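You operate a simulated robot arm through the tools that you are given. There is no shell and no other tool. Be economical: measure what you need, move in short steps, check, and stop when the job is done.

Carry out the task below with a simulated robot arm. There is one attempt and no reset: what you move stays moved.

TASK
Set up for the next grade: damp knob to 6 %, bow wheel to 60.
Fine: free the bow clamp for the wheel and lock it again.

It is judged by the outcome, as a careful person would: the job done as asked, and still so three seconds after it is handed in. It fails if anything else is knocked over, pushed out of place, dropped, spilled or broken.

THE ROBOT
A 7-joint arm with a two-finger parallel gripper on a trunk, on a base that drives. Base frame: it is fixed to the floor where the robot stands at the start and does not move with it; the origin is under the middle of the robot, x ahead of it, y to its left, z up. Readings come in mm, rad, newtons and seconds.
With the tool pointing down near the work surface it reaches from about 360 to 780 mm from the robot's upright axis, wherever it stands. Its first joint turns from -2.496 to 2.496 rad. Places, roughly: bow clamp [600, -400, 1200]; bow wheel [600, -200, 1200]; check key [500, 0, 1200]; damp knob [500, 0, 1000]; park key [500, 100, 1200]; scan key [500, 200, 1200]; scanner trim knob [500, 200, 1000]. Payload 3 kg.
Tool frame: the origin (TCP) lies between the finger pads and is the grasp point; the fingertips stand 30 mm ahead of it; z points along the fingers, y is the line along which they close. The gripper opens to 110 mm. The fingers are 20 mm wide and 10 mm thick; the gripper's body (48 by 112 mm) begins 55 mm behind the TCP.
Orientation is told as [roll, pitch, yaw] about the base's x, y, z axes, in that order, counted from this pose: with the fingers straight down and closing along the base's y, the tool's x points along the base's -x, its y along +y and its z along -z.

THE INTERFACE
- The arm moves only by the tool jog_arm. Its argument "plan" is a list of rows, each a list of 7 numbers: the shift along the base's x, y, z in units of 500 mm (1.0 is 500 mm), then the turn, a rotation vector about the base's x, y, z in units of 45 degrees (1.0 is 45 degrees), then the gripper command, from -1 (fully open) to 1 (shut), values between in proportion. In form: [[tx, ty, tz, rx, ry, rz, grip], ...]. A call has 1 to 8 rows; each row is the pose to reach, as a shift and turn from the pose commanded when the call began. A call with a number of a shift or a turn outside -1 to 1 is refused whole. A row lasts 0.2 s, in which the tool goes at most 50 mm and 0.15 rad; a call with a longer step from one row to the next is refused whole, and so is a gripper value outside its range. A pose out of reach is approached as far as the arm can. The call stops where the force on the tool passes 60 N (or 10 N more than at its start, if that is more) or the arm is blocked; 0.2 s more then pass. The fingers move at their own pace (about 153 mm/s each) and stop on an object; they squeeze with about 31 N. The grip force told is the motor's: it shows also when the fingers shut on nothing. Time passes only in rows, and 0.2 s behind the last, so rows that repeat a pose let the fingers close. The reply holds the time, the measured pose of the TCP, the force on the tool along the base axes, the opening and the grip force, in the units named above and with some noise, with the torque about the TCP (base axes, N m) and any sound that the robot's microphone picked up.
- Cameras (640 x 400 px; columns grow to the right, rows downward): "scene" is now at [533.7, -108.5, 1407.5]; the picture's right is [-0.01, -0.60, 0.80], its down [-0.54, 0.68, 0.50] and it looks along [-0.84, -0.42, -0.33] (base axes); focal length 214 px, centre (320, 200). "wrist" rides on the gripper at [72, 17, -103] in the tool frame; the picture's right is [-0.23, 0.97, 0.00], its down [-0.76, -0.18, -0.62] and it looks along [-0.61, -0.14, 0.78] (tool axes); focal length 222 px, centre (320, 200). There is no depth. A picture from a camera that has moved, and an enlarged one, comes with that camera's place and axes in the base frame and with its lens.
- snapshot(camera): a new picture of that camera. It takes no simulated time.
- move_column(by): slides the trunk up (or, below 0, down) by that many mm; the arm and the scene camera ride with it, the base frame stays. It gives what a move gives, with no picture.
- base_move(legs): drives the robot by 1 to 6 legs, each [ahead, turn to the left] in mm and rad, along the robot's own axes; the way and the turn of a leg run together, so that a leg with both is an arc; at most 1500 mm and 3.142 rad a leg. The arm and the cameras ride along, it lands a little off, and it stops where it bumps. It gives what a move gives.
- aim_head(pan, tilt): turns the head with the scene camera to pan (to the left, within 1.396 rad either way) and tilt (down, from -0.506 to 1.204), counted from straight ahead of the robot. It gives what a move gives.
- enlarge(camera, box): a new picture of the part [left, top, right, bottom] of that camera's present view, enlarged. It takes no simulated time.
- job_done(): hands the job in; it is judged then, once.

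Work in short steps. Places have to be worked out from the pictures, the camera data and where the tool is seen: move nearer, look again, correct. Check each grasp and each placing, and mend what went wrong. You have 120 turns and 78 pictures in all, those below and enlarged ones among them. Open the gripper and draw the arm clear of the work before you hand the job in, unless the task says otherwise; then end with one line.

The tools are called after "Request:" by a JSON object that holds its "op" and its "data". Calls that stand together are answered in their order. jog_arm: Moves the arm, as the interface text tells. Its arguments: {"type":"object","properties":{"plan":{"type":"array"}},"required":["plan"]} The other tools are called the same way: move_column (by) slides the trunk up or down; base_move (legs) drives the base; aim_head (pan, tilt) turns the head that bears the scene camera; snapshot (camera) takes a picture; enlarge (camera, box) takes an enlarged picture of a part of a camera's view; job_done () hands the job in.

At the start:

```text
time: 0.0
ee_pos: [511.5, -52.8, 1321.5]
ee_rot: [-0.001, -0.001, -0.014]
wrist_force: [-0.7, -0.2, 1.2]
ft_torque: [0.0, 0.0, 0.0]
opening: 109.7
grip_force: 0.0
trunk travel left (down, up): [-425.0, 65.0]
robot x, y, heading: [-1.3, 0.8, -0.004]
head pan, tilt: [-0.927, 0.993]
```

scene: 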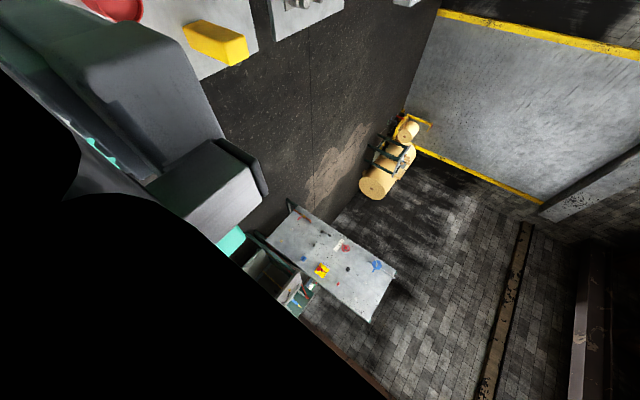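
wrist: 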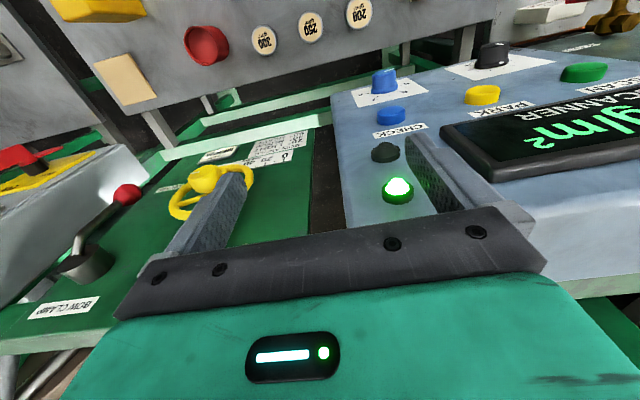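

The wrist view shows a green bow table (clamp lever, yellow wheel) and a scanner console. I'll aim the head at the work area to get a proper overview.

Request:
{"op": "aim_head", "data": {"pan": 0.0, "tilt": 0.6}}

Request:
{"op": "snapshot", "data": {"camera": "scene"}}

```text
time: 1.2
ee_pos: [511.7, -54.0, 1320.3]
ee_rot: [0.0, -0.001, -0.015]
wrist_force: [0.8, 0.0, 0.4]
ft_torque: [0.02, 0.02, 0.0]
opening: 109.9
grip_force: 0.1
trunk travel left (down, up): [-425.0, 65.0]
robot x, y, heading: [-0.6, 5.9, 0.0]
head pan, tilt: [0.0, 0.6]
```

```text
75 pictures are left
camera scene: at [566.0, -53.0, 1361.6], right [-0.01, -1.0, 0.0], down [-0.82, 0.01, 0.57], along [-0.57, 0.01, -0.82], focal length 214 px, centre (320, 200)
```

scene: 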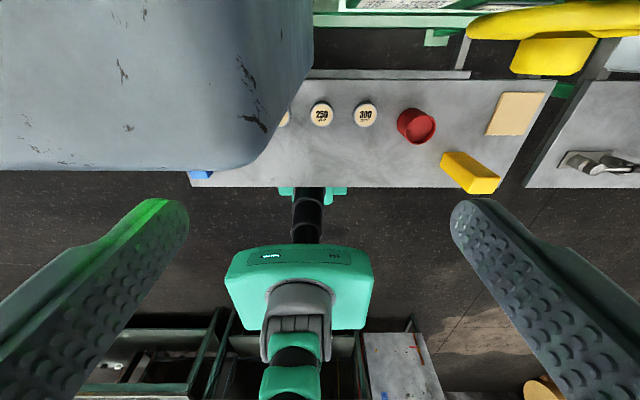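

The scene camera actually looks along (-sin t, cos t·sin p, -cos t·cos p) and sits near the gripper. A negative tilt should look forward and down on the work.

Request:
{"op": "aim_head", "data": {"pan": 0.0, "tilt": -0.4}}

Request:
{"op": "snapshot", "data": {"camera": "scene"}}

Request:
{"op": "snapshot", "data": {"camera": "wrist"}}

```text
time: 2.5
ee_pos: [510.3, -52.8, 1320.5]
ee_rot: [0.001, 0.0, -0.013]
wrist_force: [0.1, 0.0, -0.1]
ft_torque: [0.02, 0.02, -0.01]
opening: 109.9
grip_force: 0.1
trunk travel left (down, up): [-425.0, 65.0]
robot x, y, heading: [-0.4, 4.9, 0.001]
head pan, tilt: [0.0, -0.4]
```

```text
74 pictures are left
camera scene: at [654.2, -54.2, 1376.7], right [-0.01, -1.0, 0.0], down [-0.92, 0.01, -0.39], along [0.39, -0.01, -0.92], focal length 214 px, centre (320, 200)
```

scene: 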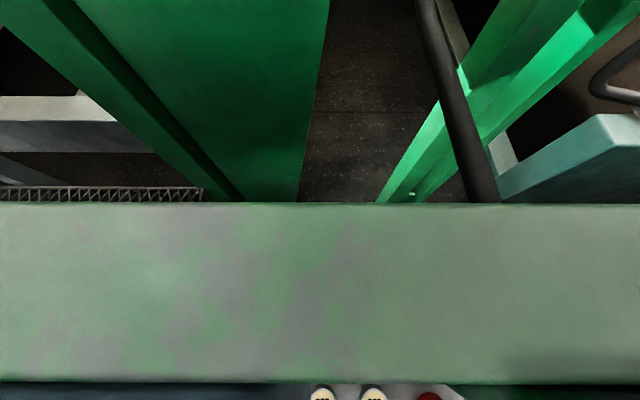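

```text
73 pictures are left
camera wrist: at [438.8, -35.6, 1424.0], right [0.24, 0.97, 0.0], down [0.76, -0.19, 0.62], along [0.6, -0.15, -0.78], focal length 222 px, centre (320, 200)
```

wrist: 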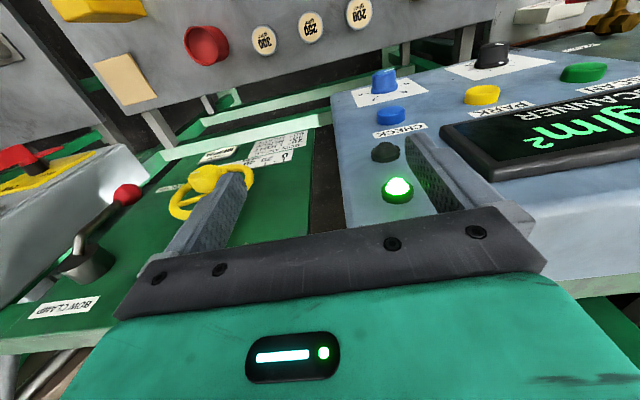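

I need a closer look at labels and orientation in the wrist view.

Request:
{"op": "enlarge", "data": {"camera": "wrist", "box": [320, 0, 640, 200]}}

Request:
{"op": "enlarge", "data": {"camera": "wrist", "box": [0, 120, 320, 320]}}

```text
2.00 times, centred on (480, 100) of wrist
camera zoom: at [438.8, -35.6, 1424.0], right [0.24, 0.97, 0.0], down [0.76, -0.19, 0.62], along [0.6, -0.15, -0.78], focal length 444 px, centre (0, 400)
```

zoom: 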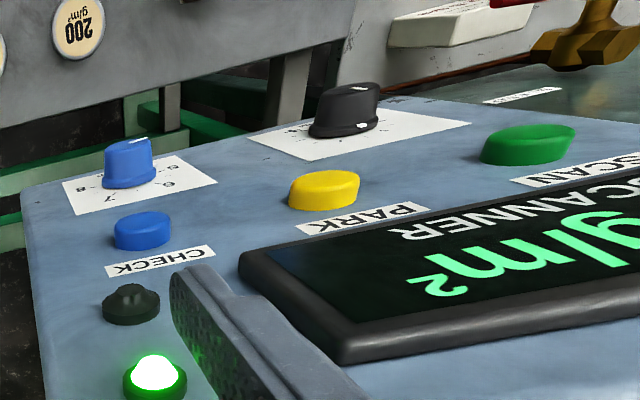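

```text
2.00 times, centred on (160, 220) of wrist
camera zoom: at [438.8, -35.6, 1424.0], right [0.24, 0.97, 0.0], down [0.76, -0.19, 0.62], along [0.6, -0.15, -0.78], focal length 444 px, centre (640, 160)
```

zoom: 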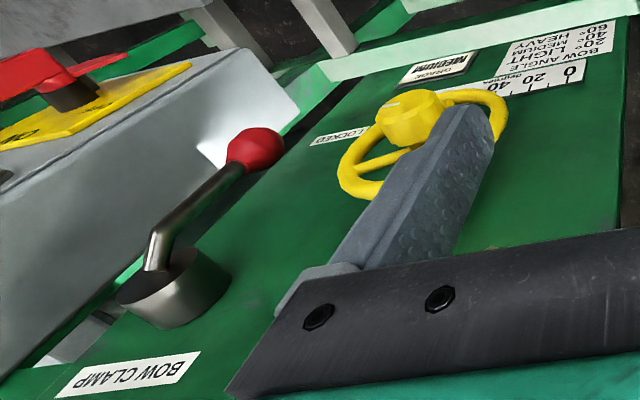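

Everything reads inverted in the wrist view, so the panels are roughly horizontal, facing up toward an operator. I'll tilt the head to look straight down.

Request:
{"op": "aim_head", "data": {"pan": 0.0, "tilt": 0.2}}

Request:
{"op": "snapshot", "data": {"camera": "scene"}}

```text
time: 3.5
ee_pos: [509.6, -54.0, 1319.5]
ee_rot: [-0.001, 0.001, -0.013]
wrist_force: [-0.2, 0.3, 0.4]
ft_torque: [-0.01, -0.02, -0.01]
opening: 110.1
grip_force: 0.0
trunk travel left (down, up): [-425.0, 65.0]
robot x, y, heading: [0.7, 2.6, -0.003]
head pan, tilt: [0.0, 0.201]
```

```text
70 pictures are left
camera scene: at [602.9, -53.5, 1356.8], right [-0.01, -1.0, 0.0], down [-0.98, 0.01, 0.2], along [-0.2, 0.0, -0.98], focal length 214 px, centre (320, 200)
```

scene: 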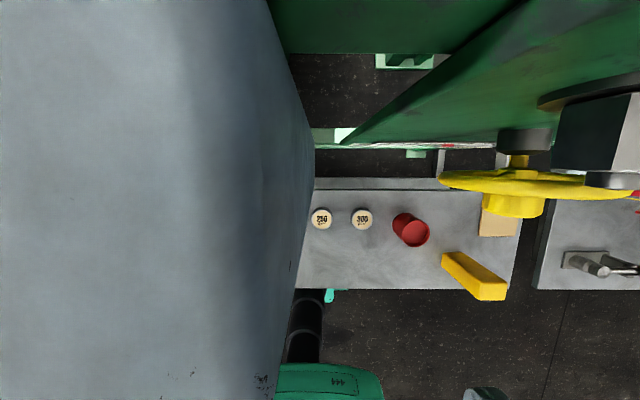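

The wheel is seen edge-on, so the panels are vertical and face the robot (-x), and I must work with the tool pointing ahead. I'll back off and turn the tool to horizontal.

Request:
{"op": "base_move", "data": {"legs": [[-300, 0]]}}

Request:
{"op": "jog_arm", "data": {"plan": [[0, 0, 0, 0, -0.18, 0, -1], [0, 0, 0, 0, -0.36, 0, -1], [0, 0, 0, 0, -0.54, 0, -1], [0, 0, 0, 0, -0.72, 0, -1], [0, 0, 0, 0, -0.9, 0, -1], [0, 0, 0, 0, -1, 0, -1]]}}

Request:
{"op": "jog_arm", "data": {"plan": [[0, 0, 0, 0, -0.18, 0, -1], [0, 0, 0, 0, -0.36, 0, -1], [0, 0, 0, 0, -0.54, 0, -1], [0, 0, 0, 0, -0.72, 0, -1], [0, 0, 0, 0, -0.9, 0, -1], [0, 0, 0, 0, -1, 0, -1]]}}

Request:
{"op": "aim_head", "data": {"pan": 0.0, "tilt": -0.5}}

Request:
{"op": "snapshot", "data": {"camera": "scene"}}

Request:
{"op": "snapshot", "data": {"camera": "wrist"}}

```text
time: 5.5
ee_pos: [208.3, -53.8, 1320.7]
ee_rot: [-0.001, -0.001, -0.016]
wrist_force: [-0.3, 0.4, 0.1]
ft_torque: [-0.02, -0.02, -0.02]
opening: 110.0
grip_force: 0.0
trunk travel left (down, up): [-425.0, 65.0]
robot x, y, heading: [-303.7, 4.5, 0.004]
head pan, tilt: [0.0, 0.201]
```

```text
time: 6.9
ee_pos: [208.3, -53.2, 1320.5]
ee_rot: [0.015, -0.785, -0.023]
wrist_force: [-0.6, -0.1, 0.1]
ft_torque: [0.0, -0.04, -0.01]
opening: 109.9
grip_force: 0.0
trunk travel left (down, up): [-425.0, 65.0]
robot x, y, heading: [-305.5, 3.4, -0.002]
head pan, tilt: [0.0, 0.201]
```

```text
time: 8.3
ee_pos: [280.2, -87.0, 1374.1]
ee_rot: [1.027, -1.552, -1.028]
wrist_force: [0.4, -1.5, -0.5]
ft_torque: [0.02, -0.02, 0.15]
opening: 110.1
grip_force: 0.0
out of reach, approached as far as the arm can: row 3, 4, 5, 6
trunk travel left (down, up): [-425.0, 65.0]
robot x, y, heading: [-300.9, 7.5, -0.001]
head pan, tilt: [0.0, 0.201]
```

```text
time: 9.4
ee_pos: [279.0, -84.1, 1374.3]
ee_rot: [0.906, -1.55, -0.907]
wrist_force: [-0.3, -0.1, -0.6]
ft_torque: [0.01, -0.01, -0.01]
opening: 110.0
grip_force: 0.1
trunk travel left (down, up): [-425.0, 65.0]
robot x, y, heading: [-303.7, 3.4, -0.004]
head pan, tilt: [0.0, -0.499]
```

```text
69 pictures are left
camera scene: at [218.1, -84.7, 1524.7], right [0.0, -1.0, -0.02], down [0.47, 0.01, -0.88], along [0.88, -0.01, 0.47], focal length 214 px, centre (320, 200)
```

scene: 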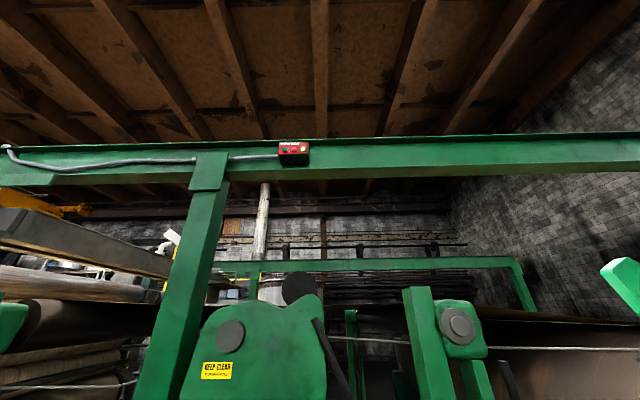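

```text
68 pictures are left
camera wrist: at [174.6, -65.8, 1303.5], right [0.0, 0.97, 0.24], down [-0.61, -0.19, 0.77], along [0.79, -0.15, 0.59], focal length 222 px, centre (320, 200)
```

wrist: 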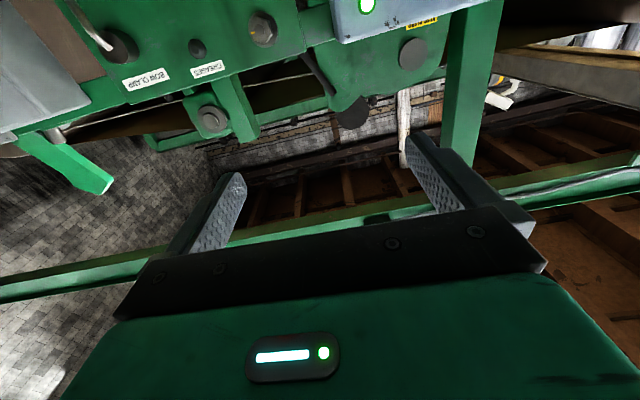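

The scene camera evidently rides on the wrist, looking along the tool when tilt is 0. I'll lower the trunk so the tool is at panel height, and tilt the head down to see the panel.

Request:
{"op": "move_column", "data": {"by": -180}}

Request:
{"op": "aim_head", "data": {"pan": 0.0, "tilt": 0.35}}

Request:
{"op": "snapshot", "data": {"camera": "scene"}}

```text
time: 11.4
ee_pos: [279.4, -83.2, 1194.7]
ee_rot: [0.921, -1.551, -0.924]
wrist_force: [0.6, 1.3, -0.2]
ft_torque: [-0.02, 0.02, -0.01]
opening: 110.0
grip_force: 0.0
trunk travel left (down, up): [-245.0, 245.0]
robot x, y, heading: [-301.5, 7.2, 0.004]
head pan, tilt: [0.0, -0.499]
```

```text
time: 12.6
ee_pos: [280.7, -83.3, 1194.6]
ee_rot: [0.92, -1.552, -0.92]
wrist_force: [0.8, -0.2, -1.1]
ft_torque: [0.03, 0.02, -0.02]
opening: 109.8
grip_force: 0.2
trunk travel left (down, up): [-245.0, 245.0]
robot x, y, heading: [-304.7, 3.4, -0.005]
head pan, tilt: [0.0, 0.351]
```

```text
67 pictures are left
camera scene: at [243.3, -83.8, 1271.9], right [0.0, -1.0, -0.02], down [-0.35, 0.01, -0.94], along [0.94, 0.01, -0.35], focal length 214 px, centre (320, 200)
```

scene: 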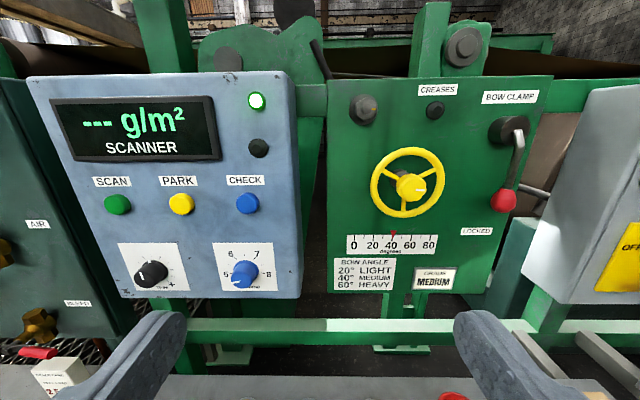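

This is a clear view of the whole station. I'll enlarge the details: damp knob scale, wheel scale and clamp.

Request:
{"op": "enlarge", "data": {"camera": "scene", "box": [100, 160, 300, 300]}}

Request:
{"op": "enlarge", "data": {"camera": "scene", "box": [330, 80, 550, 300]}}

```text
2.86 times, centred on (200, 230) of scene
camera zoom: at [243.3, -83.8, 1271.9], right [0.0, -1.0, -0.02], down [-0.35, 0.01, -0.94], along [0.94, 0.01, -0.35], focal length 613 px, centre (663, 114)
```

zoom: 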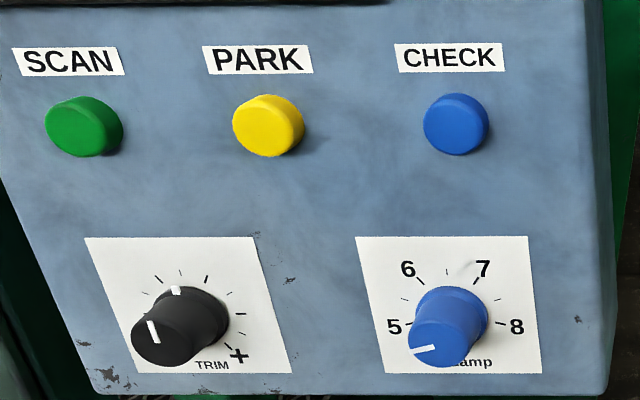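

```text
1.82 times, centred on (440, 190) of scene
camera zoom: at [243.3, -83.8, 1271.9], right [0.0, -1.0, -0.02], down [-0.35, 0.01, -0.94], along [0.94, 0.01, -0.35], focal length 390 px, centre (102, 218)
```

zoom: 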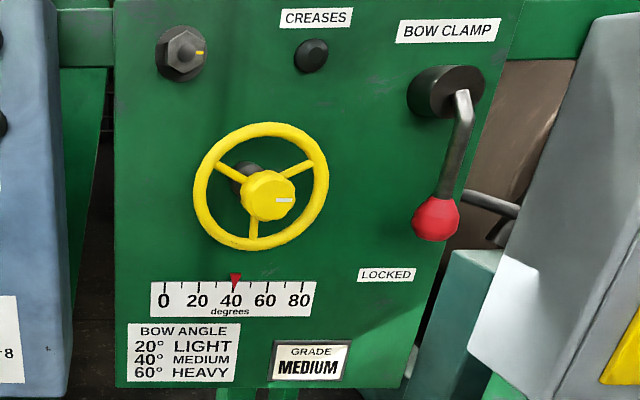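

Readings: damp is at about 5 (needs ~60° clockwise), bow is at 40 and the lever sits at locked. Triangulated: knob cap ≈ (528, 50, 1028), wheel hub ≈ (556, -221, 1175), lever ball ≈ (566, -375, 1147). I'll start with the knob: lower the trunk, shift left and look.

Request:
{"op": "move_column", "data": {"by": -165}}

Request:
{"op": "jog_arm", "data": {"plan": [[0, 0.09, 0, 0, 0, 0, -0.2], [0, 0.18, 0, 0, 0, 0, -0.2], [0, 0.266, 0, 0, 0, 0, -0.2], [0, 0.266, 0, 0, 0, 0, -0.2]]}}

Request:
{"op": "snapshot", "data": {"camera": "scene"}}

```text
time: 14.5
ee_pos: [278.7, -84.2, 1030.0]
ee_rot: [0.922, -1.552, -0.922]
wrist_force: [0.0, 0.0, 0.0]
ft_torque: [-0.01, -0.01, 0.03]
opening: 110.0
grip_force: 0.1
trunk travel left (down, up): [-80.0, 410.0]
robot x, y, heading: [-298.8, 6.0, -0.004]
head pan, tilt: [0.0, 0.351]
```

```text
time: 15.5
ee_pos: [283.0, 39.8, 1038.5]
ee_rot: [0.861, -1.55, -0.862]
wrist_force: [-0.2, 0.2, 0.4]
ft_torque: [-0.01, 0.0, -0.01]
opening: 65.9
grip_force: 0.1
out of reach, approached as far as the arm can: row 1, 2, 3, 4
trunk travel left (down, up): [-80.0, 410.0]
robot x, y, heading: [-300.7, 4.0, -0.002]
head pan, tilt: [0.0, 0.351]
```

```text
64 pictures are left
camera scene: at [247.9, 39.6, 1117.0], right [0.0, -1.0, -0.02], down [-0.36, 0.01, -0.93], along [0.93, 0.0, -0.36], focal length 214 px, centre (320, 200)
```

scene: 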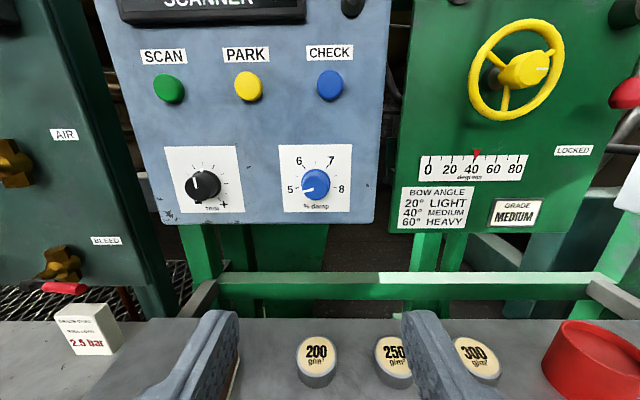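

Knob cap refined to ≈ (515, 46, 1037). Let me zoom on the knob to measure pointer and scale.

Request:
{"op": "enlarge", "data": {"camera": "scene", "box": [275, 140, 355, 215]}}

```text
5.33 times, centred on (315, 178) of scene
camera zoom: at [247.9, 39.6, 1117.0], right [0.0, -1.0, -0.02], down [-0.36, 0.01, -0.93], along [0.93, 0.0, -0.36], focal length 1144 px, centre (347, 320)
```

zoom: 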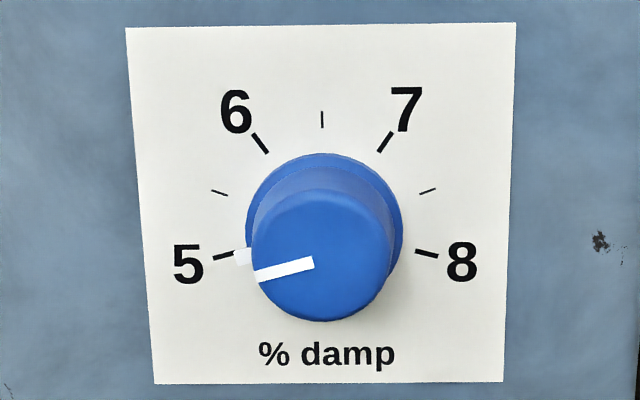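

The pointer is exactly at 5; 6 lies 70° clockwise. I'll drive ahead 170 mm, then look from close.

Request:
{"op": "base_move", "data": {"legs": [[170, 0]]}}

Request:
{"op": "jog_arm", "data": {"plan": [[0, 0, 0, -0.15, 0, 0, -0.2], [0, 0, 0, -0.3, 0, 0, -0.2], [0, 0, 0, -0.45, 0, 0, -0.2], [0, 0, 0, -0.6, 0, 0, -0.2], [0, 0, 0, -0.75, 0, 0, -0.2], [0, 0, 0, -0.75, 0, 0, -0.2]]}}

Request:
{"op": "snapshot", "data": {"camera": "scene"}}

Request:
{"op": "snapshot", "data": {"camera": "wrist"}}

```text
time: 16.9
ee_pos: [455.1, 35.9, 1039.3]
ee_rot: [0.865, -1.547, -0.87]
wrist_force: [-0.5, -0.1, 0.0]
ft_torque: [-0.01, 0.04, -0.04]
opening: 65.9
grip_force: 0.0
trunk travel left (down, up): [-80.0, 410.0]
robot x, y, heading: [-129.5, 4.4, -0.007]
head pan, tilt: [0.0, 0.351]
```

```text
time: 18.3
ee_pos: [455.7, 37.0, 1040.4]
ee_rot: [-1.553, -0.995, 1.545]
wrist_force: [0.3, -0.2, -0.3]
ft_torque: [-0.01, 0.03, 0.02]
opening: 66.0
grip_force: 0.1
trunk travel left (down, up): [-80.0, 410.0]
robot x, y, heading: [-133.2, 3.8, -0.006]
head pan, tilt: [0.0, 0.351]
```

```text
62 pictures are left
camera scene: at [419.8, 80.0, 1104.8], right [0.0, -0.84, 0.54], down [-0.36, -0.51, -0.78], along [0.93, -0.2, -0.3], focal length 214 px, centre (320, 200)
```

scene: 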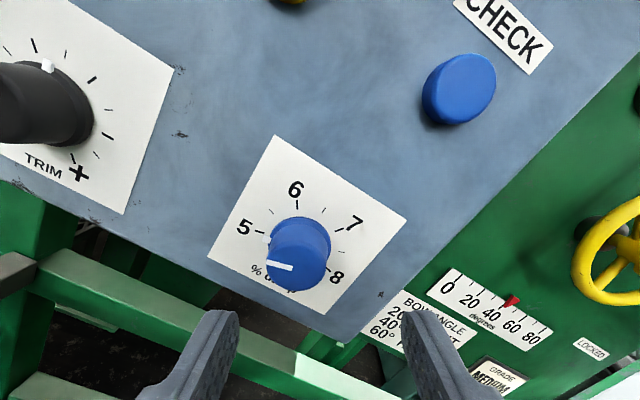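

```text
61 pictures are left
camera wrist: at [350.9, 11.9, 970.8], right [0.01, 0.94, -0.34], down [-0.61, 0.27, 0.74], along [0.79, 0.2, 0.58], focal length 222 px, centre (320, 200)
```

wrist: 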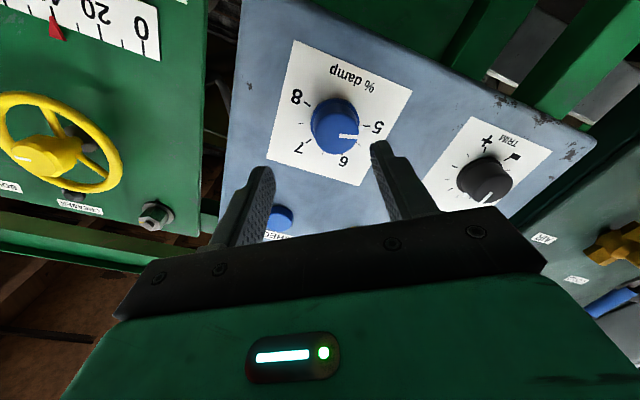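

Both views triangulate the cap to about (523, 45, 1028). I'll align y/z and then advance to x≈508.

Request:
{"op": "jog_arm", "data": {"plan": [[0, 0.016, -0.024, 0, 0, 0, -0.2], [0.03, 0.016, -0.024, 0, 0, 0, -0.2], [0.06, 0.016, -0.024, 0, 0, 0, -0.2], [0.06, 0.016, -0.024, 0, 0, 0, -0.2]]}}

Request:
{"op": "snapshot", "data": {"camera": "scene"}}

Request:
{"op": "snapshot", "data": {"camera": "wrist"}}

```text
time: 19.3
ee_pos: [486.1, 45.4, 1027.0]
ee_rot: [-1.554, -0.996, 1.546]
wrist_force: [-1.3, 0.4, 0.2]
ft_torque: [-0.03, 0.03, 0.01]
opening: 66.1
grip_force: 0.1
out of reach, approached as far as the arm can: row 1
trunk travel left (down, up): [-80.0, 410.0]
robot x, y, heading: [-132.8, 7.5, -0.002]
head pan, tilt: [0.0, 0.351]
```

```text
60 pictures are left
camera scene: at [449.7, 89.1, 1092.3], right [-0.01, -0.84, 0.54], down [-0.36, -0.51, -0.79], along [0.93, -0.2, -0.3], focal length 214 px, centre (320, 200)
```

scene: 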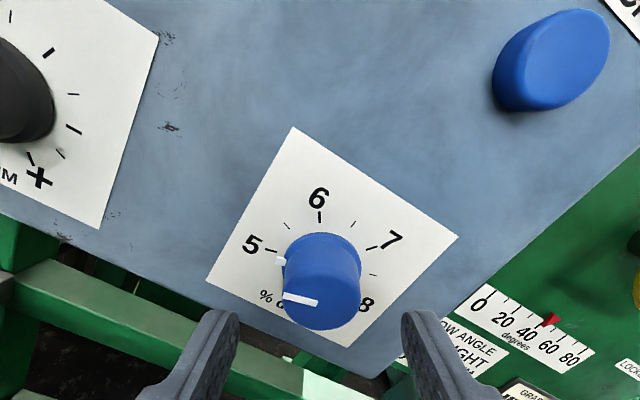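

```text
59 pictures are left
camera wrist: at [381.0, 21.2, 958.2], right [0.01, 0.94, -0.34], down [-0.61, 0.27, 0.74], along [0.79, 0.2, 0.58], focal length 222 px, centre (320, 200)
```

wrist: 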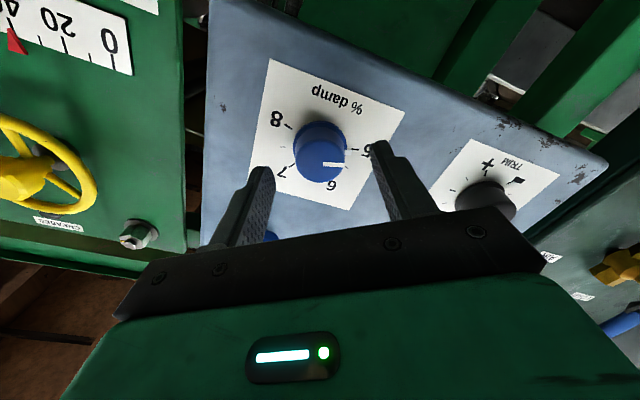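

Centred on the knob in both views. Advancing to x≈508 and then closing.

Request:
{"op": "jog_arm", "data": {"plan": [[0.023, 0.002, 0.002, 0, 0, 0, -0.2], [0.046, 0.002, 0.002, 0, 0, 0, -0.2], [0.046, 0.002, 0.002, 0, 0, 0, 1], [0.046, 0.002, 0.002, 0, 0, 0, 1], [0.046, 0.002, 0.002, 0, 0, 0, 1]]}}

Request:
{"op": "snapshot", "data": {"camera": "scene"}}

```text
time: 20.5
ee_pos: [509.1, 44.4, 1029.2]
ee_rot: [-1.556, -0.998, 1.546]
wrist_force: [9.9, -5.2, 3.0]
ft_torque: [0.02, -0.6, -0.75]
opening: 37.6
grip_force: 44.9
trunk travel left (down, up): [-80.0, 410.0]
robot x, y, heading: [-130.0, 7.0, -0.007]
head pan, tilt: [0.0, 0.351]
```

```text
58 pictures are left
camera scene: at [473.1, 89.0, 1093.7], right [-0.01, -0.84, 0.54], down [-0.36, -0.5, -0.79], along [0.93, -0.2, -0.3], focal length 214 px, centre (320, 200)
```

scene: 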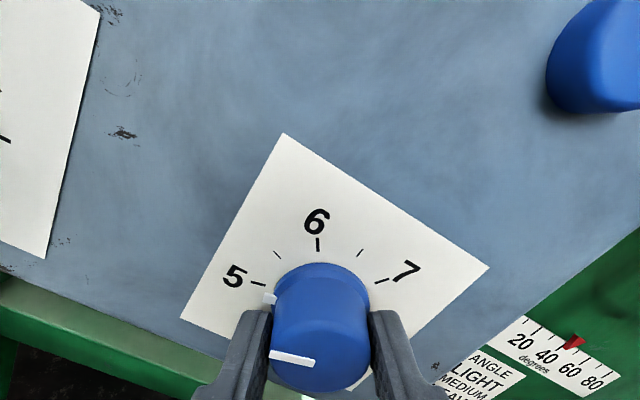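

Good grasp (37.6 mm). Turning 35° clockwise first.

Request:
{"op": "jog_arm", "data": {"plan": [[0, 0, 0, 0.15, 0, 0, 1], [0, 0, 0, 0.3, 0, 0, 1], [0, 0, 0, 0.45, 0, 0, 1], [0, 0, 0, 0.6, 0, 0, 1], [0, 0, 0, 0.75, 0, 0, 1], [0, 0, 0, 0.778, 0, 0, 1]]}}

Request:
{"op": "snapshot", "data": {"camera": "scene"}}

```text
time: 21.9
ee_pos: [509.3, 46.2, 1029.1]
ee_rot: [1.239, -1.529, -1.243]
wrist_force: [15.5, 7.4, 9.2]
ft_torque: [-0.01, 0.22, -0.51]
opening: 37.5
grip_force: 44.4
trunk travel left (down, up): [-80.0, 410.0]
robot x, y, heading: [-130.4, 9.6, -0.008]
head pan, tilt: [0.0, 0.351]
```

```text
57 pictures are left
camera scene: at [473.0, 44.4, 1106.1], right [0.0, -1.0, -0.04], down [-0.36, 0.04, -0.93], along [0.93, 0.01, -0.36], focal length 214 px, centre (320, 200)
```

scene: 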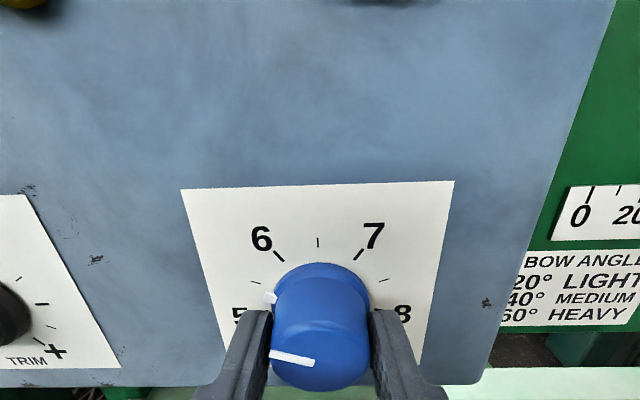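

The knob follows without slip and is at about 5.5. Another 35°.

Request:
{"op": "jog_arm", "data": {"plan": [[0, 0, 0, 0.15, 0, 0, 1], [0, 0, 0, 0.3, 0, 0, 1], [0, 0, 0, 0.45, 0, 0, 1], [0, 0, 0, 0.6, 0, 0, 1], [0, 0, 0, 0.75, 0, 0, 1], [0, 0, 0, 0.778, 0, 0, 1]]}}

Request:
{"op": "snapshot", "data": {"camera": "scene"}}

```text
time: 23.3
ee_pos: [508.8, 47.4, 1029.0]
ee_rot: [1.551, -0.921, -1.548]
wrist_force: [23.9, 19.6, 20.0]
ft_torque: [-0.02, 0.34, 0.14]
opening: 37.4
grip_force: 44.7
trunk travel left (down, up): [-80.0, 410.0]
robot x, y, heading: [-131.1, 2.4, -0.007]
head pan, tilt: [0.0, 0.351]
```

```text
56 pictures are left
camera scene: at [472.8, 0.9, 1090.7], right [0.0, -0.8, -0.6], down [-0.36, 0.57, -0.74], along [0.93, 0.21, -0.29], focal length 214 px, centre (320, 200)
```

scene: 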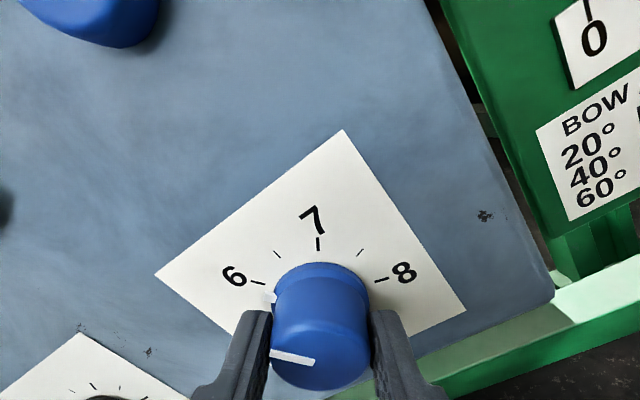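

The mark appears at the 6 tick. I'll release, withdraw straight back and verify.

Request:
{"op": "jog_arm", "data": {"plan": [[0, 0, 0, 0, 0, 0, -0.2], [0, 0, 0, 0, 0, 0, -0.2], [-0.05, 0, 0, 0, 0, 0, -0.2], [-0.12, 0, 0, 0, 0, 0, -0.2], [-0.12, 0, 0, -0.15, 0, 0, -0.2], [-0.12, 0, 0, -0.3, 0, 0, -0.2], [-0.12, 0, 0, -0.45, 0, 0, -0.2], [-0.12, 0, 0, -0.6, 0, 0, -0.2]]}}

Request:
{"op": "enlarge", "data": {"camera": "scene", "box": [200, 130, 440, 330]}}

```text
time: 25.1
ee_pos: [452.8, 9.7, 1043.4]
ee_rot: [1.477, -1.393, -1.482]
wrist_force: [0.3, -1.3, -0.8]
ft_torque: [0.01, 0.02, 0.12]
opening: 66.1
grip_force: 0.0
out of reach, approached as far as the arm can: row 4, 5, 6, 7, 8
trunk travel left (down, up): [-80.0, 410.0]
robot x, y, heading: [-133.1, 4.0, -0.006]
head pan, tilt: [0.0, 0.351]
```

```text
2.00 times, centred on (320, 230) of scene
camera zoom: at [417.6, -4.0, 1120.2], right [-0.01, -0.98, -0.18], down [-0.36, 0.17, -0.92], along [0.93, 0.06, -0.35], focal length 429 px, centre (320, 140)
```

zoom: 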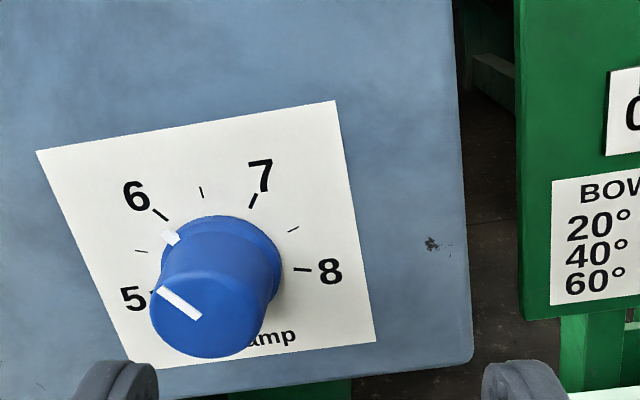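

Looks at 6, modulo parallax. I'll back off and check it from a frontal, level position.

Request:
{"op": "base_move", "data": {"legs": [[-170, 0]]}}

Request:
{"op": "jog_arm", "data": {"plan": [[0, 0, 0, -0.1, 0, 0, -0.2], [0, 0, 0, -0.18, 0, 0, -0.2], [0, 0, 0, -0.18, 0, 0, -0.2]]}}

Request:
{"op": "aim_head", "data": {"pan": 0.15, "tilt": 0.3}}

Request:
{"op": "snapshot", "data": {"camera": "scene"}}

```text
time: 26.6
ee_pos: [283.6, 9.5, 1044.0]
ee_rot: [1.472, -1.392, -1.478]
wrist_force: [1.2, -1.2, 0.3]
ft_torque: [-0.01, -0.01, -0.02]
opening: 66.0
grip_force: 0.0
trunk travel left (down, up): [-80.0, 410.0]
robot x, y, heading: [-299.1, 7.2, -0.006]
head pan, tilt: [0.0, 0.351]
```

```text
time: 27.4
ee_pos: [284.7, 8.9, 1043.8]
ee_rot: [1.132, -1.532, -1.142]
wrist_force: [0.0, 1.3, -0.3]
ft_torque: [-0.04, 0.0, 0.03]
opening: 65.7
grip_force: 0.0
trunk travel left (down, up): [-80.0, 410.0]
robot x, y, heading: [-303.0, 2.3, -0.004]
head pan, tilt: [0.0, 0.351]
```

```text
time: 28.1
ee_pos: [284.0, 8.9, 1043.8]
ee_rot: [1.139, -1.529, -1.148]
wrist_force: [0.2, 0.2, 0.1]
ft_torque: [0.01, 0.02, -0.02]
opening: 65.8
grip_force: 0.1
trunk travel left (down, up): [-80.0, 410.0]
robot x, y, heading: [-297.9, 7.2, -0.006]
head pan, tilt: [0.15, 0.3]
```

```text
54 pictures are left
camera scene: at [247.9, 21.8, 1126.6], right [0.14, -0.99, -0.04], down [-0.31, -0.01, -0.95], along [0.94, 0.14, -0.31], focal length 214 px, centre (320, 200)
```

scene: 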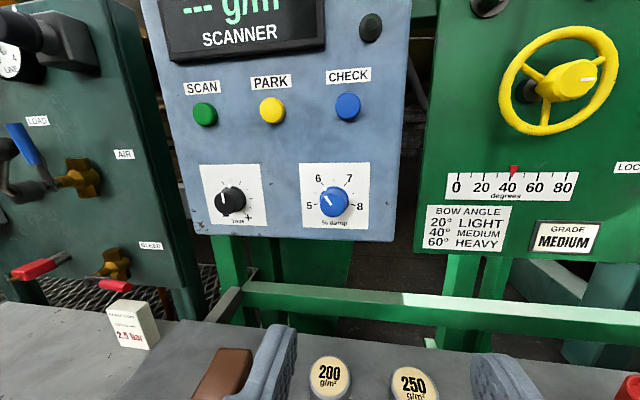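

Zooming on the knob.

Request:
{"op": "enlarge", "data": {"camera": "scene", "box": [290, 155, 380, 235]}}

```text
5.00 times, centred on (335, 195) of scene
camera zoom: at [247.9, 21.8, 1126.6], right [0.14, -0.99, -0.04], down [-0.31, -0.01, -0.95], along [0.94, 0.14, -0.31], focal length 1072 px, centre (245, 225)
```

zoom: 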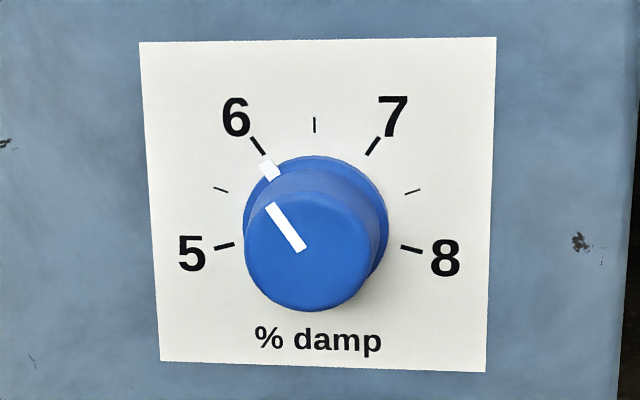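

Damp is precisely at 6. Now the clamp: raise the trunk and shift the tool right, in view of the lever.

Request:
{"op": "move_column", "data": {"by": 140}}

Request:
{"op": "jog_arm", "data": {"plan": [[0, -0.09, 0, 0, 0, 0, 0.2], [0, -0.18, 0, 0, 0, 0, 0.5], [0, -0.27, 0, 0, 0, 0, 1], [0, -0.36, 0, 0, 0, 0, 1], [0, -0.45, 0, 0, 0, 0, 1], [0, -0.54, 0, 0, 0, 0, 1], [0, -0.62, 0, 0, 0, 0, 1], [0, -0.62, 0, 0, 0, 0, 1]]}}

Request:
{"op": "aim_head", "data": {"pan": 0.0, "tilt": 0.3}}

Request:
{"op": "snapshot", "data": {"camera": "scene"}}

```text
time: 29.8
ee_pos: [284.0, 9.2, 1185.0]
ee_rot: [1.14, -1.529, -1.148]
wrist_force: [0.5, -0.5, 0.2]
ft_torque: [-0.01, -0.01, 0.0]
opening: 66.1
grip_force: 0.1
trunk travel left (down, up): [-220.0, 270.0]
robot x, y, heading: [-299.0, 4.4, -0.006]
head pan, tilt: [0.15, 0.3]
```

```text
time: 31.6
ee_pos: [284.3, -298.3, 1183.2]
ee_rot: [1.137, -1.532, -1.147]
wrist_force: [1.1, 0.4, -0.3]
ft_torque: [0.01, -0.01, 0.01]
opening: 0.1
grip_force: 30.7
trunk travel left (down, up): [-220.0, 270.0]
robot x, y, heading: [-302.5, 6.6, 0.0]
head pan, tilt: [0.15, 0.3]
```

```text
time: 32.2
ee_pos: [282.5, -298.9, 1183.1]
ee_rot: [1.139, -1.532, -1.149]
wrist_force: [-0.5, 0.8, -0.7]
ft_torque: [-0.01, -0.01, 0.01]
opening: 0.0
grip_force: 31.0
trunk travel left (down, up): [-220.0, 270.0]
robot x, y, heading: [-300.5, 8.0, -0.007]
head pan, tilt: [0.0, 0.3]
```

```text
52 pictures are left
camera scene: at [247.9, -300.4, 1265.7], right [-0.01, -1.0, -0.04], down [-0.31, 0.04, -0.95], along [0.95, 0.0, -0.31], focal length 214 px, centre (320, 200)
```

scene: 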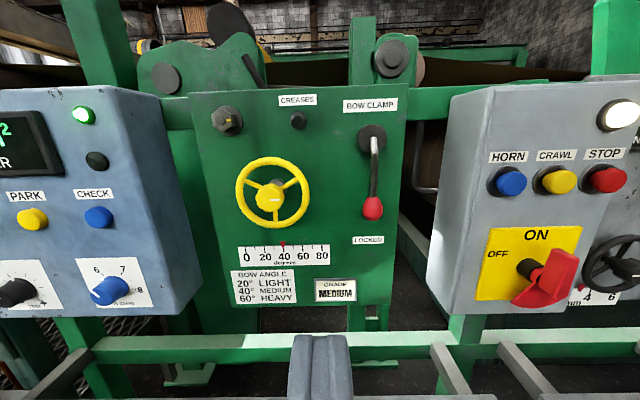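

Ball refined to ≈ (577, -386, 1140), pivot ≈ z 1253 (R≈112 mm); the grey console is at y<-500, leaving room for the body. I'll align with the ball, open to ~65 mm and drive up.

Request:
{"op": "jog_arm", "data": {"plan": [[0, -0.08, -0.04, 0, 0, 0, -0.2], [0, -0.16, -0.08, 0, 0, 0, -0.2], [0, -0.174, -0.086, 0, 0, 0, -0.2], [0, -0.174, -0.086, 0, 0, 0, -0.2]]}}

Request:
{"op": "base_move", "data": {"legs": [[220, 0]]}}

Request:
{"op": "snapshot", "data": {"camera": "scene"}}

Request:
{"op": "snapshot", "data": {"camera": "wrist"}}

```text
time: 33.2
ee_pos: [283.8, -386.7, 1141.0]
ee_rot: [1.14, -1.531, -1.148]
wrist_force: [0.2, -0.2, -0.7]
ft_torque: [0.0, 0.03, -0.03]
opening: 65.8
grip_force: 0.0
trunk travel left (down, up): [-220.0, 270.0]
robot x, y, heading: [-300.9, 6.0, -0.007]
head pan, tilt: [0.0, 0.3]
```

```text
time: 34.9
ee_pos: [495.8, -391.7, 1141.1]
ee_rot: [1.146, -1.53, -1.159]
wrist_force: [-0.1, -0.7, 0.3]
ft_torque: [-0.01, 0.0, 0.0]
opening: 66.0
grip_force: 0.0
trunk travel left (down, up): [-220.0, 270.0]
robot x, y, heading: [-86.8, 4.5, -0.012]
head pan, tilt: [0.0, 0.3]
```

```text
51 pictures are left
camera scene: at [460.6, -392.5, 1223.4], right [-0.01, -1.0, -0.04], down [-0.31, 0.04, -0.95], along [0.95, 0.0, -0.31], focal length 214 px, centre (320, 200)
```

scene: 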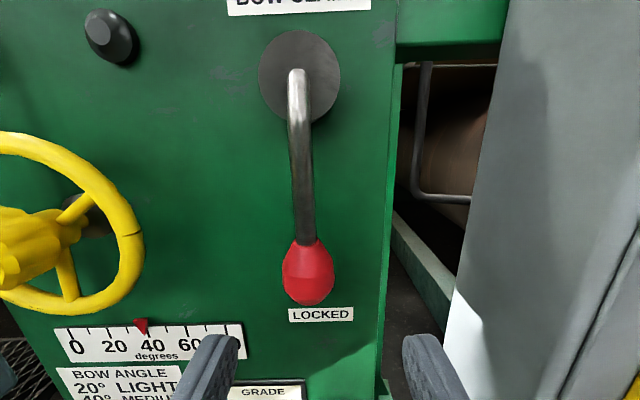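

```text
50 pictures are left
camera wrist: at [391.4, -370.7, 1071.0], right [0.02, 0.96, 0.26], down [-0.61, -0.2, 0.76], along [0.79, -0.17, 0.59], focal length 222 px, centre (320, 200)
```

wrist: 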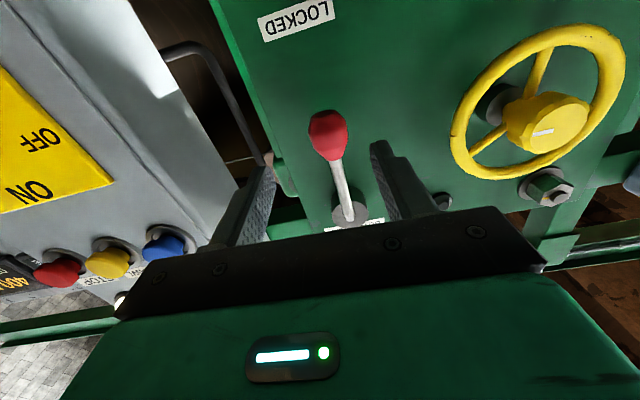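

Ball at ≈ (571, -385, 1141). Shift +7 mm in y, advance 72 mm, then close.

Request:
{"op": "jog_arm", "data": {"plan": [[0.03, 0.014, 0, 0, 0, 0, -0.2], [0.08, 0.014, 0, 0, 0, 0, -0.2], [0.144, 0.014, 0, 0, 0, 0, -0.2], [0.144, 0.014, 0, 0, 0, 0, -0.2]]}}

Request:
{"op": "snapshot", "data": {"camera": "scene"}}

```text
time: 35.9
ee_pos: [568.7, -384.7, 1138.5]
ee_rot: [1.132, -1.53, -1.144]
wrist_force: [0.6, -0.2, -0.3]
ft_torque: [-0.01, 0.01, 0.02]
opening: 66.1
grip_force: 0.0
trunk travel left (down, up): [-220.0, 270.0]
robot x, y, heading: [-85.2, 5.6, -0.012]
head pan, tilt: [0.0, 0.3]
```

```text
49 pictures are left
camera scene: at [534.5, -385.9, 1221.0], right [-0.01, -1.0, -0.04], down [-0.31, 0.04, -0.95], along [0.95, 0.0, -0.31], focal length 214 px, centre (320, 200)
```

scene: 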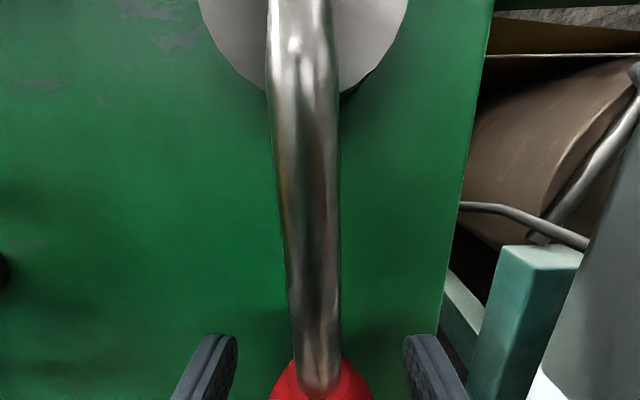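

The ball lies centred between the fingers. Closing.

Request:
{"op": "jog_arm", "data": {"plan": [[0, 0, 0, 0, 0, 0, 1], [0, 0, 0, 0, 0, 0, 1], [0, 0, 0, 0, 0, 0, 1]]}}

```text
time: 36.7
ee_pos: [569.9, -384.7, 1138.6]
ee_rot: [1.136, -1.529, -1.151]
wrist_force: [1.1, -2.4, 1.0]
ft_torque: [-0.4, 0.0, 0.0]
opening: 31.7
grip_force: 44.9
trunk travel left (down, up): [-220.0, 270.0]
robot x, y, heading: [-84.0, 7.4, -0.013]
head pan, tilt: [0.0, 0.3]
```

Gripped (31.7 mm). Try a small arc to the left with matched rotation.

Request:
{"op": "jog_arm", "data": {"plan": [[0, 0.0224, 0.0011, 0.127, 0, 0, 1], [0, 0.0445, 0.0045, 0.255, 0, 0, 1], [0, 0.0445, 0.0045, 0.255, 0, 0, 1]]}}

Request:
{"op": "snapshot", "data": {"camera": "scene"}}

```text
time: 37.2
ee_pos: [567.5, -384.3, 1140.1]
ee_rot: [1.443, -1.422, -1.475]
wrist_force: [28.3, -31.8, -5.4]
ft_torque: [-0.23, 0.23, 0.26]
opening: 32.9
grip_force: 44.6
trunk travel left (down, up): [-220.0, 270.0]
robot x, y, heading: [-82.4, 4.1, -0.013]
head pan, tilt: [0.0, 0.3]
stopped in row 2: the force on the tool passed its limit at 70 N (the readings are from after the stop); the commanded pose is now the measured one
```

```text
48 pictures are left
camera scene: at [532.8, -393.4, 1221.2], right [-0.03, -0.99, -0.15], down [-0.31, 0.15, -0.94], along [0.95, 0.01, -0.31], focal length 214 px, centre (320, 200)
```

scene: 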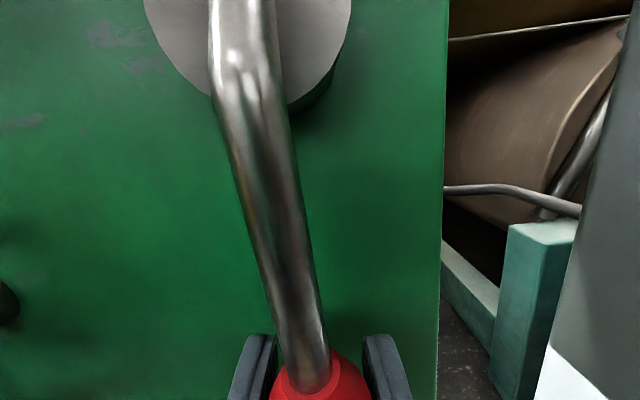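

Blocked to the left. I'll level the tool again and try the small arc to the right.

Request:
{"op": "jog_arm", "data": {"plan": [[0, 0, -0.002, -0.14, 0, 0, 1], [0, -0.0224, -0.001, -0.267, 0, 0, 1], [0, -0.0445, 0.0025, -0.395, 0, 0, 1], [0, -0.0445, 0.0025, -0.395, 0, 0, 1]]}}

Request:
{"op": "snapshot", "data": {"camera": "scene"}}

```text
time: 38.2
ee_pos: [565.9, -401.9, 1141.6]
ee_rot: [-1.514, -1.406, 1.483]
wrist_force: [-13.9, -1.7, -29.4]
ft_torque: [-0.19, 0.03, -0.03]
opening: 31.6
grip_force: 45.2
trunk travel left (down, up): [-220.0, 270.0]
robot x, y, heading: [-84.7, 3.5, -0.011]
head pan, tilt: [0.0, 0.3]
```

```text
47 pictures are left
camera scene: at [531.2, -386.8, 1222.1], right [-0.03, -0.99, 0.17], down [-0.31, -0.15, -0.94], along [0.95, -0.08, -0.3], focal length 214 px, centre (320, 200)
```

scene: 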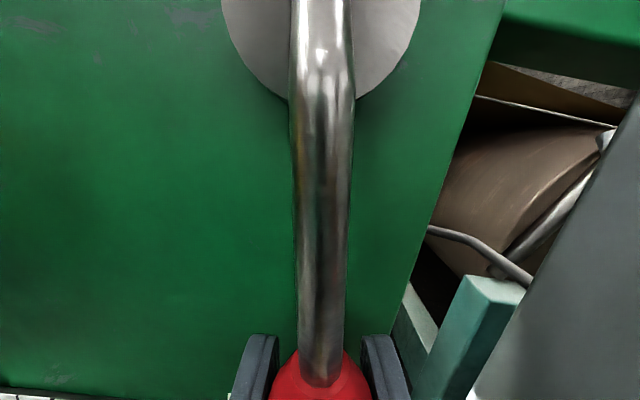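

It moves freely to the right (counterclockwise). Continuing the arc to ~0.68 rad.

Request:
{"op": "jog_arm", "data": {"plan": [[0, -0.026, 0.0069, -0.153, 0, 0, 1], [0, -0.0509, 0.0169, -0.306, 0, 0, 1], [0, -0.0745, 0.0297, -0.458, 0, 0, 1], [0, -0.0963, 0.0454, -0.611, 0, 0, 1], [0, -0.0963, 0.0454, -0.611, 0, 0, 1]]}}

Request:
{"op": "snapshot", "data": {"camera": "scene"}}

Request:
{"op": "snapshot", "data": {"camera": "wrist"}}

```text
time: 39.4
ee_pos: [565.3, -452.9, 1164.5]
ee_rot: [-1.582, -0.925, 1.55]
wrist_force: [-3.7, -19.3, -28.4]
ft_torque: [-0.31, -0.1, -0.01]
opening: 31.8
grip_force: 44.6
trunk travel left (down, up): [-220.0, 270.0]
robot x, y, heading: [-87.1, 5.8, -0.01]
head pan, tilt: [0.0, 0.3]
```

```text
46 pictures are left
camera scene: at [530.5, -400.8, 1229.4], right [-0.03, -0.8, 0.6], down [-0.31, -0.56, -0.77], along [0.95, -0.21, -0.23], focal length 214 px, centre (320, 200)
```

scene: 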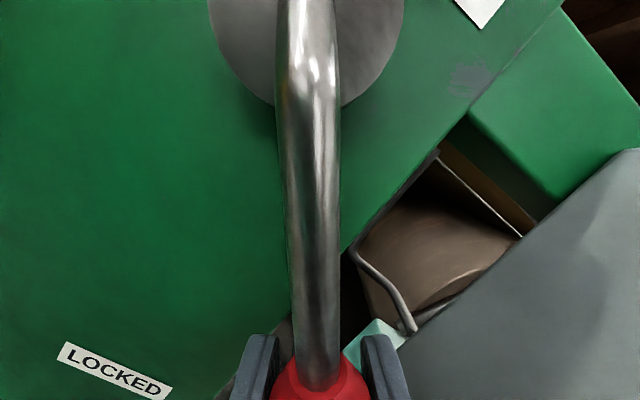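

```text
45 pictures are left
camera wrist: at [461.9, -479.7, 1095.6], right [0.03, 0.91, -0.4], down [-0.62, 0.33, 0.71], along [0.79, 0.23, 0.58], focal length 222 px, centre (320, 200)
```

wrist: 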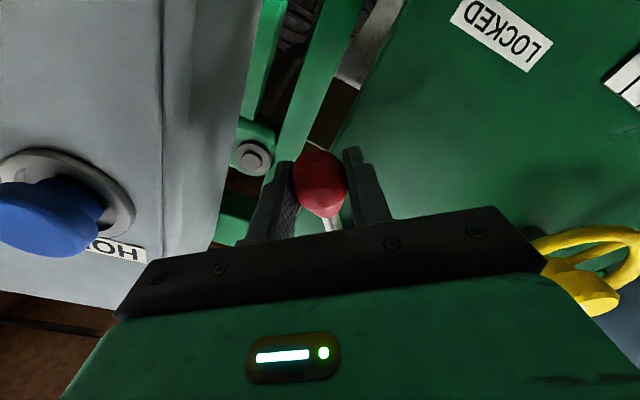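

Still moving with a steady ~30 N drag; no stop yet. I continue to ~1.04 rad, watching force.

Request:
{"op": "jog_arm", "data": {"plan": [[0, -0.0198, 0.0181, -0.153, 0, 0, 1], [0, -0.0374, 0.0385, -0.306, 0, 0, 1], [0, -0.0523, 0.0608, -0.458, 0, 0, 1], [0, -0.0523, 0.0608, -0.458, 0, 0, 1]]}}

Request:
{"op": "snapshot", "data": {"camera": "wrist"}}

```text
time: 40.0
ee_pos: [567.5, -460.5, 1175.1]
ee_rot: [-1.569, -0.727, 1.555]
wrist_force: [-8.0, 7.2, -12.6]
ft_torque: [0.33, -0.46, 0.68]
opening: 31.8
grip_force: 44.9
trunk travel left (down, up): [-220.0, 270.0]
robot x, y, heading: [-87.2, -0.0, -0.013]
head pan, tilt: [0.0, 0.3]
stopped in row 2: the force on the tool passed its limit at 70 N (the readings are from after the stop); the commanded pose is now the measured one
```

```text
44 pictures are left
camera wrist: at [462.8, -502.4, 1113.9], right [0.01, 0.82, -0.58], down [-0.62, 0.46, 0.64], along [0.79, 0.35, 0.51], focal length 222 px, centre (320, 200)
```

wrist: 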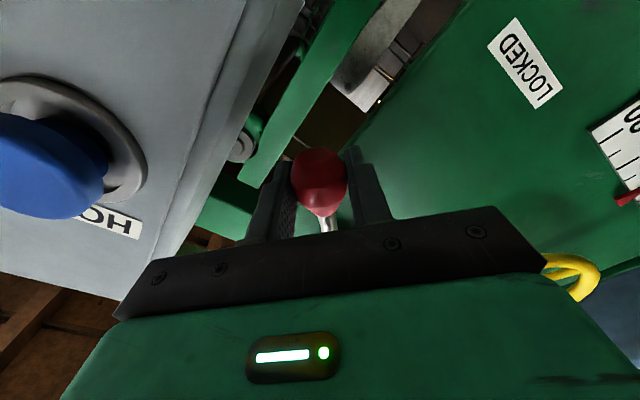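

Stop reached at ≈45°. Release and back away straight, then look at the lever.

Request:
{"op": "jog_arm", "data": {"plan": [[0, 0, 0, 0, 0, 0, -0.2], [0, 0, 0, 0, 0, 0, -0.2], [-0.06, 0, 0, 0, 0, 0, -0.2], [-0.14, 0, 0, 0, 0, 0, -0.2], [-0.2, 0, 0, 0, 0, 0, -0.2]]}}

Request:
{"op": "base_move", "data": {"legs": [[-120, 0]]}}

Request:
{"op": "snapshot", "data": {"camera": "scene"}}

```text
time: 41.1
ee_pos: [465.5, -459.6, 1175.4]
ee_rot: [-1.573, -0.727, 1.559]
wrist_force: [1.0, 0.1, -0.3]
ft_torque: [0.03, -0.01, -0.01]
opening: 65.9
grip_force: 0.0
trunk travel left (down, up): [-220.0, 270.0]
robot x, y, heading: [-85.8, 4.6, -0.015]
head pan, tilt: [0.0, 0.3]
```

```text
time: 42.4
ee_pos: [342.5, -459.9, 1175.5]
ee_rot: [-1.573, -0.727, 1.558]
wrist_force: [0.4, -0.3, 0.6]
ft_torque: [-0.01, -0.01, 0.03]
opening: 66.0
grip_force: 0.1
trunk travel left (down, up): [-220.0, 270.0]
robot x, y, heading: [-206.8, 2.2, -0.015]
head pan, tilt: [0.0, 0.3]
```

```text
43 pictures are left
camera scene: at [307.8, -396.8, 1229.6], right [-0.01, -0.66, 0.75], down [-0.3, -0.71, -0.63], along [0.95, -0.23, -0.19], focal length 214 px, centre (320, 200)
```

scene: 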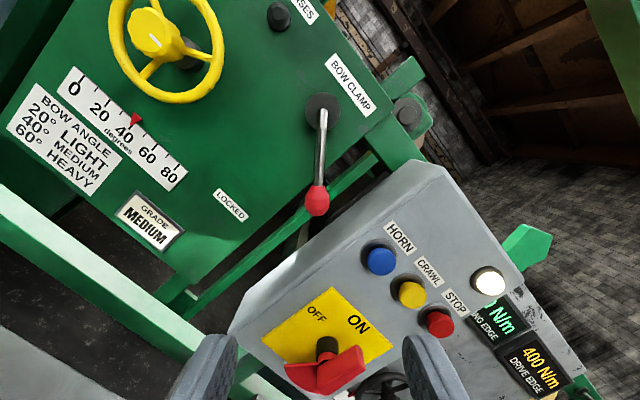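

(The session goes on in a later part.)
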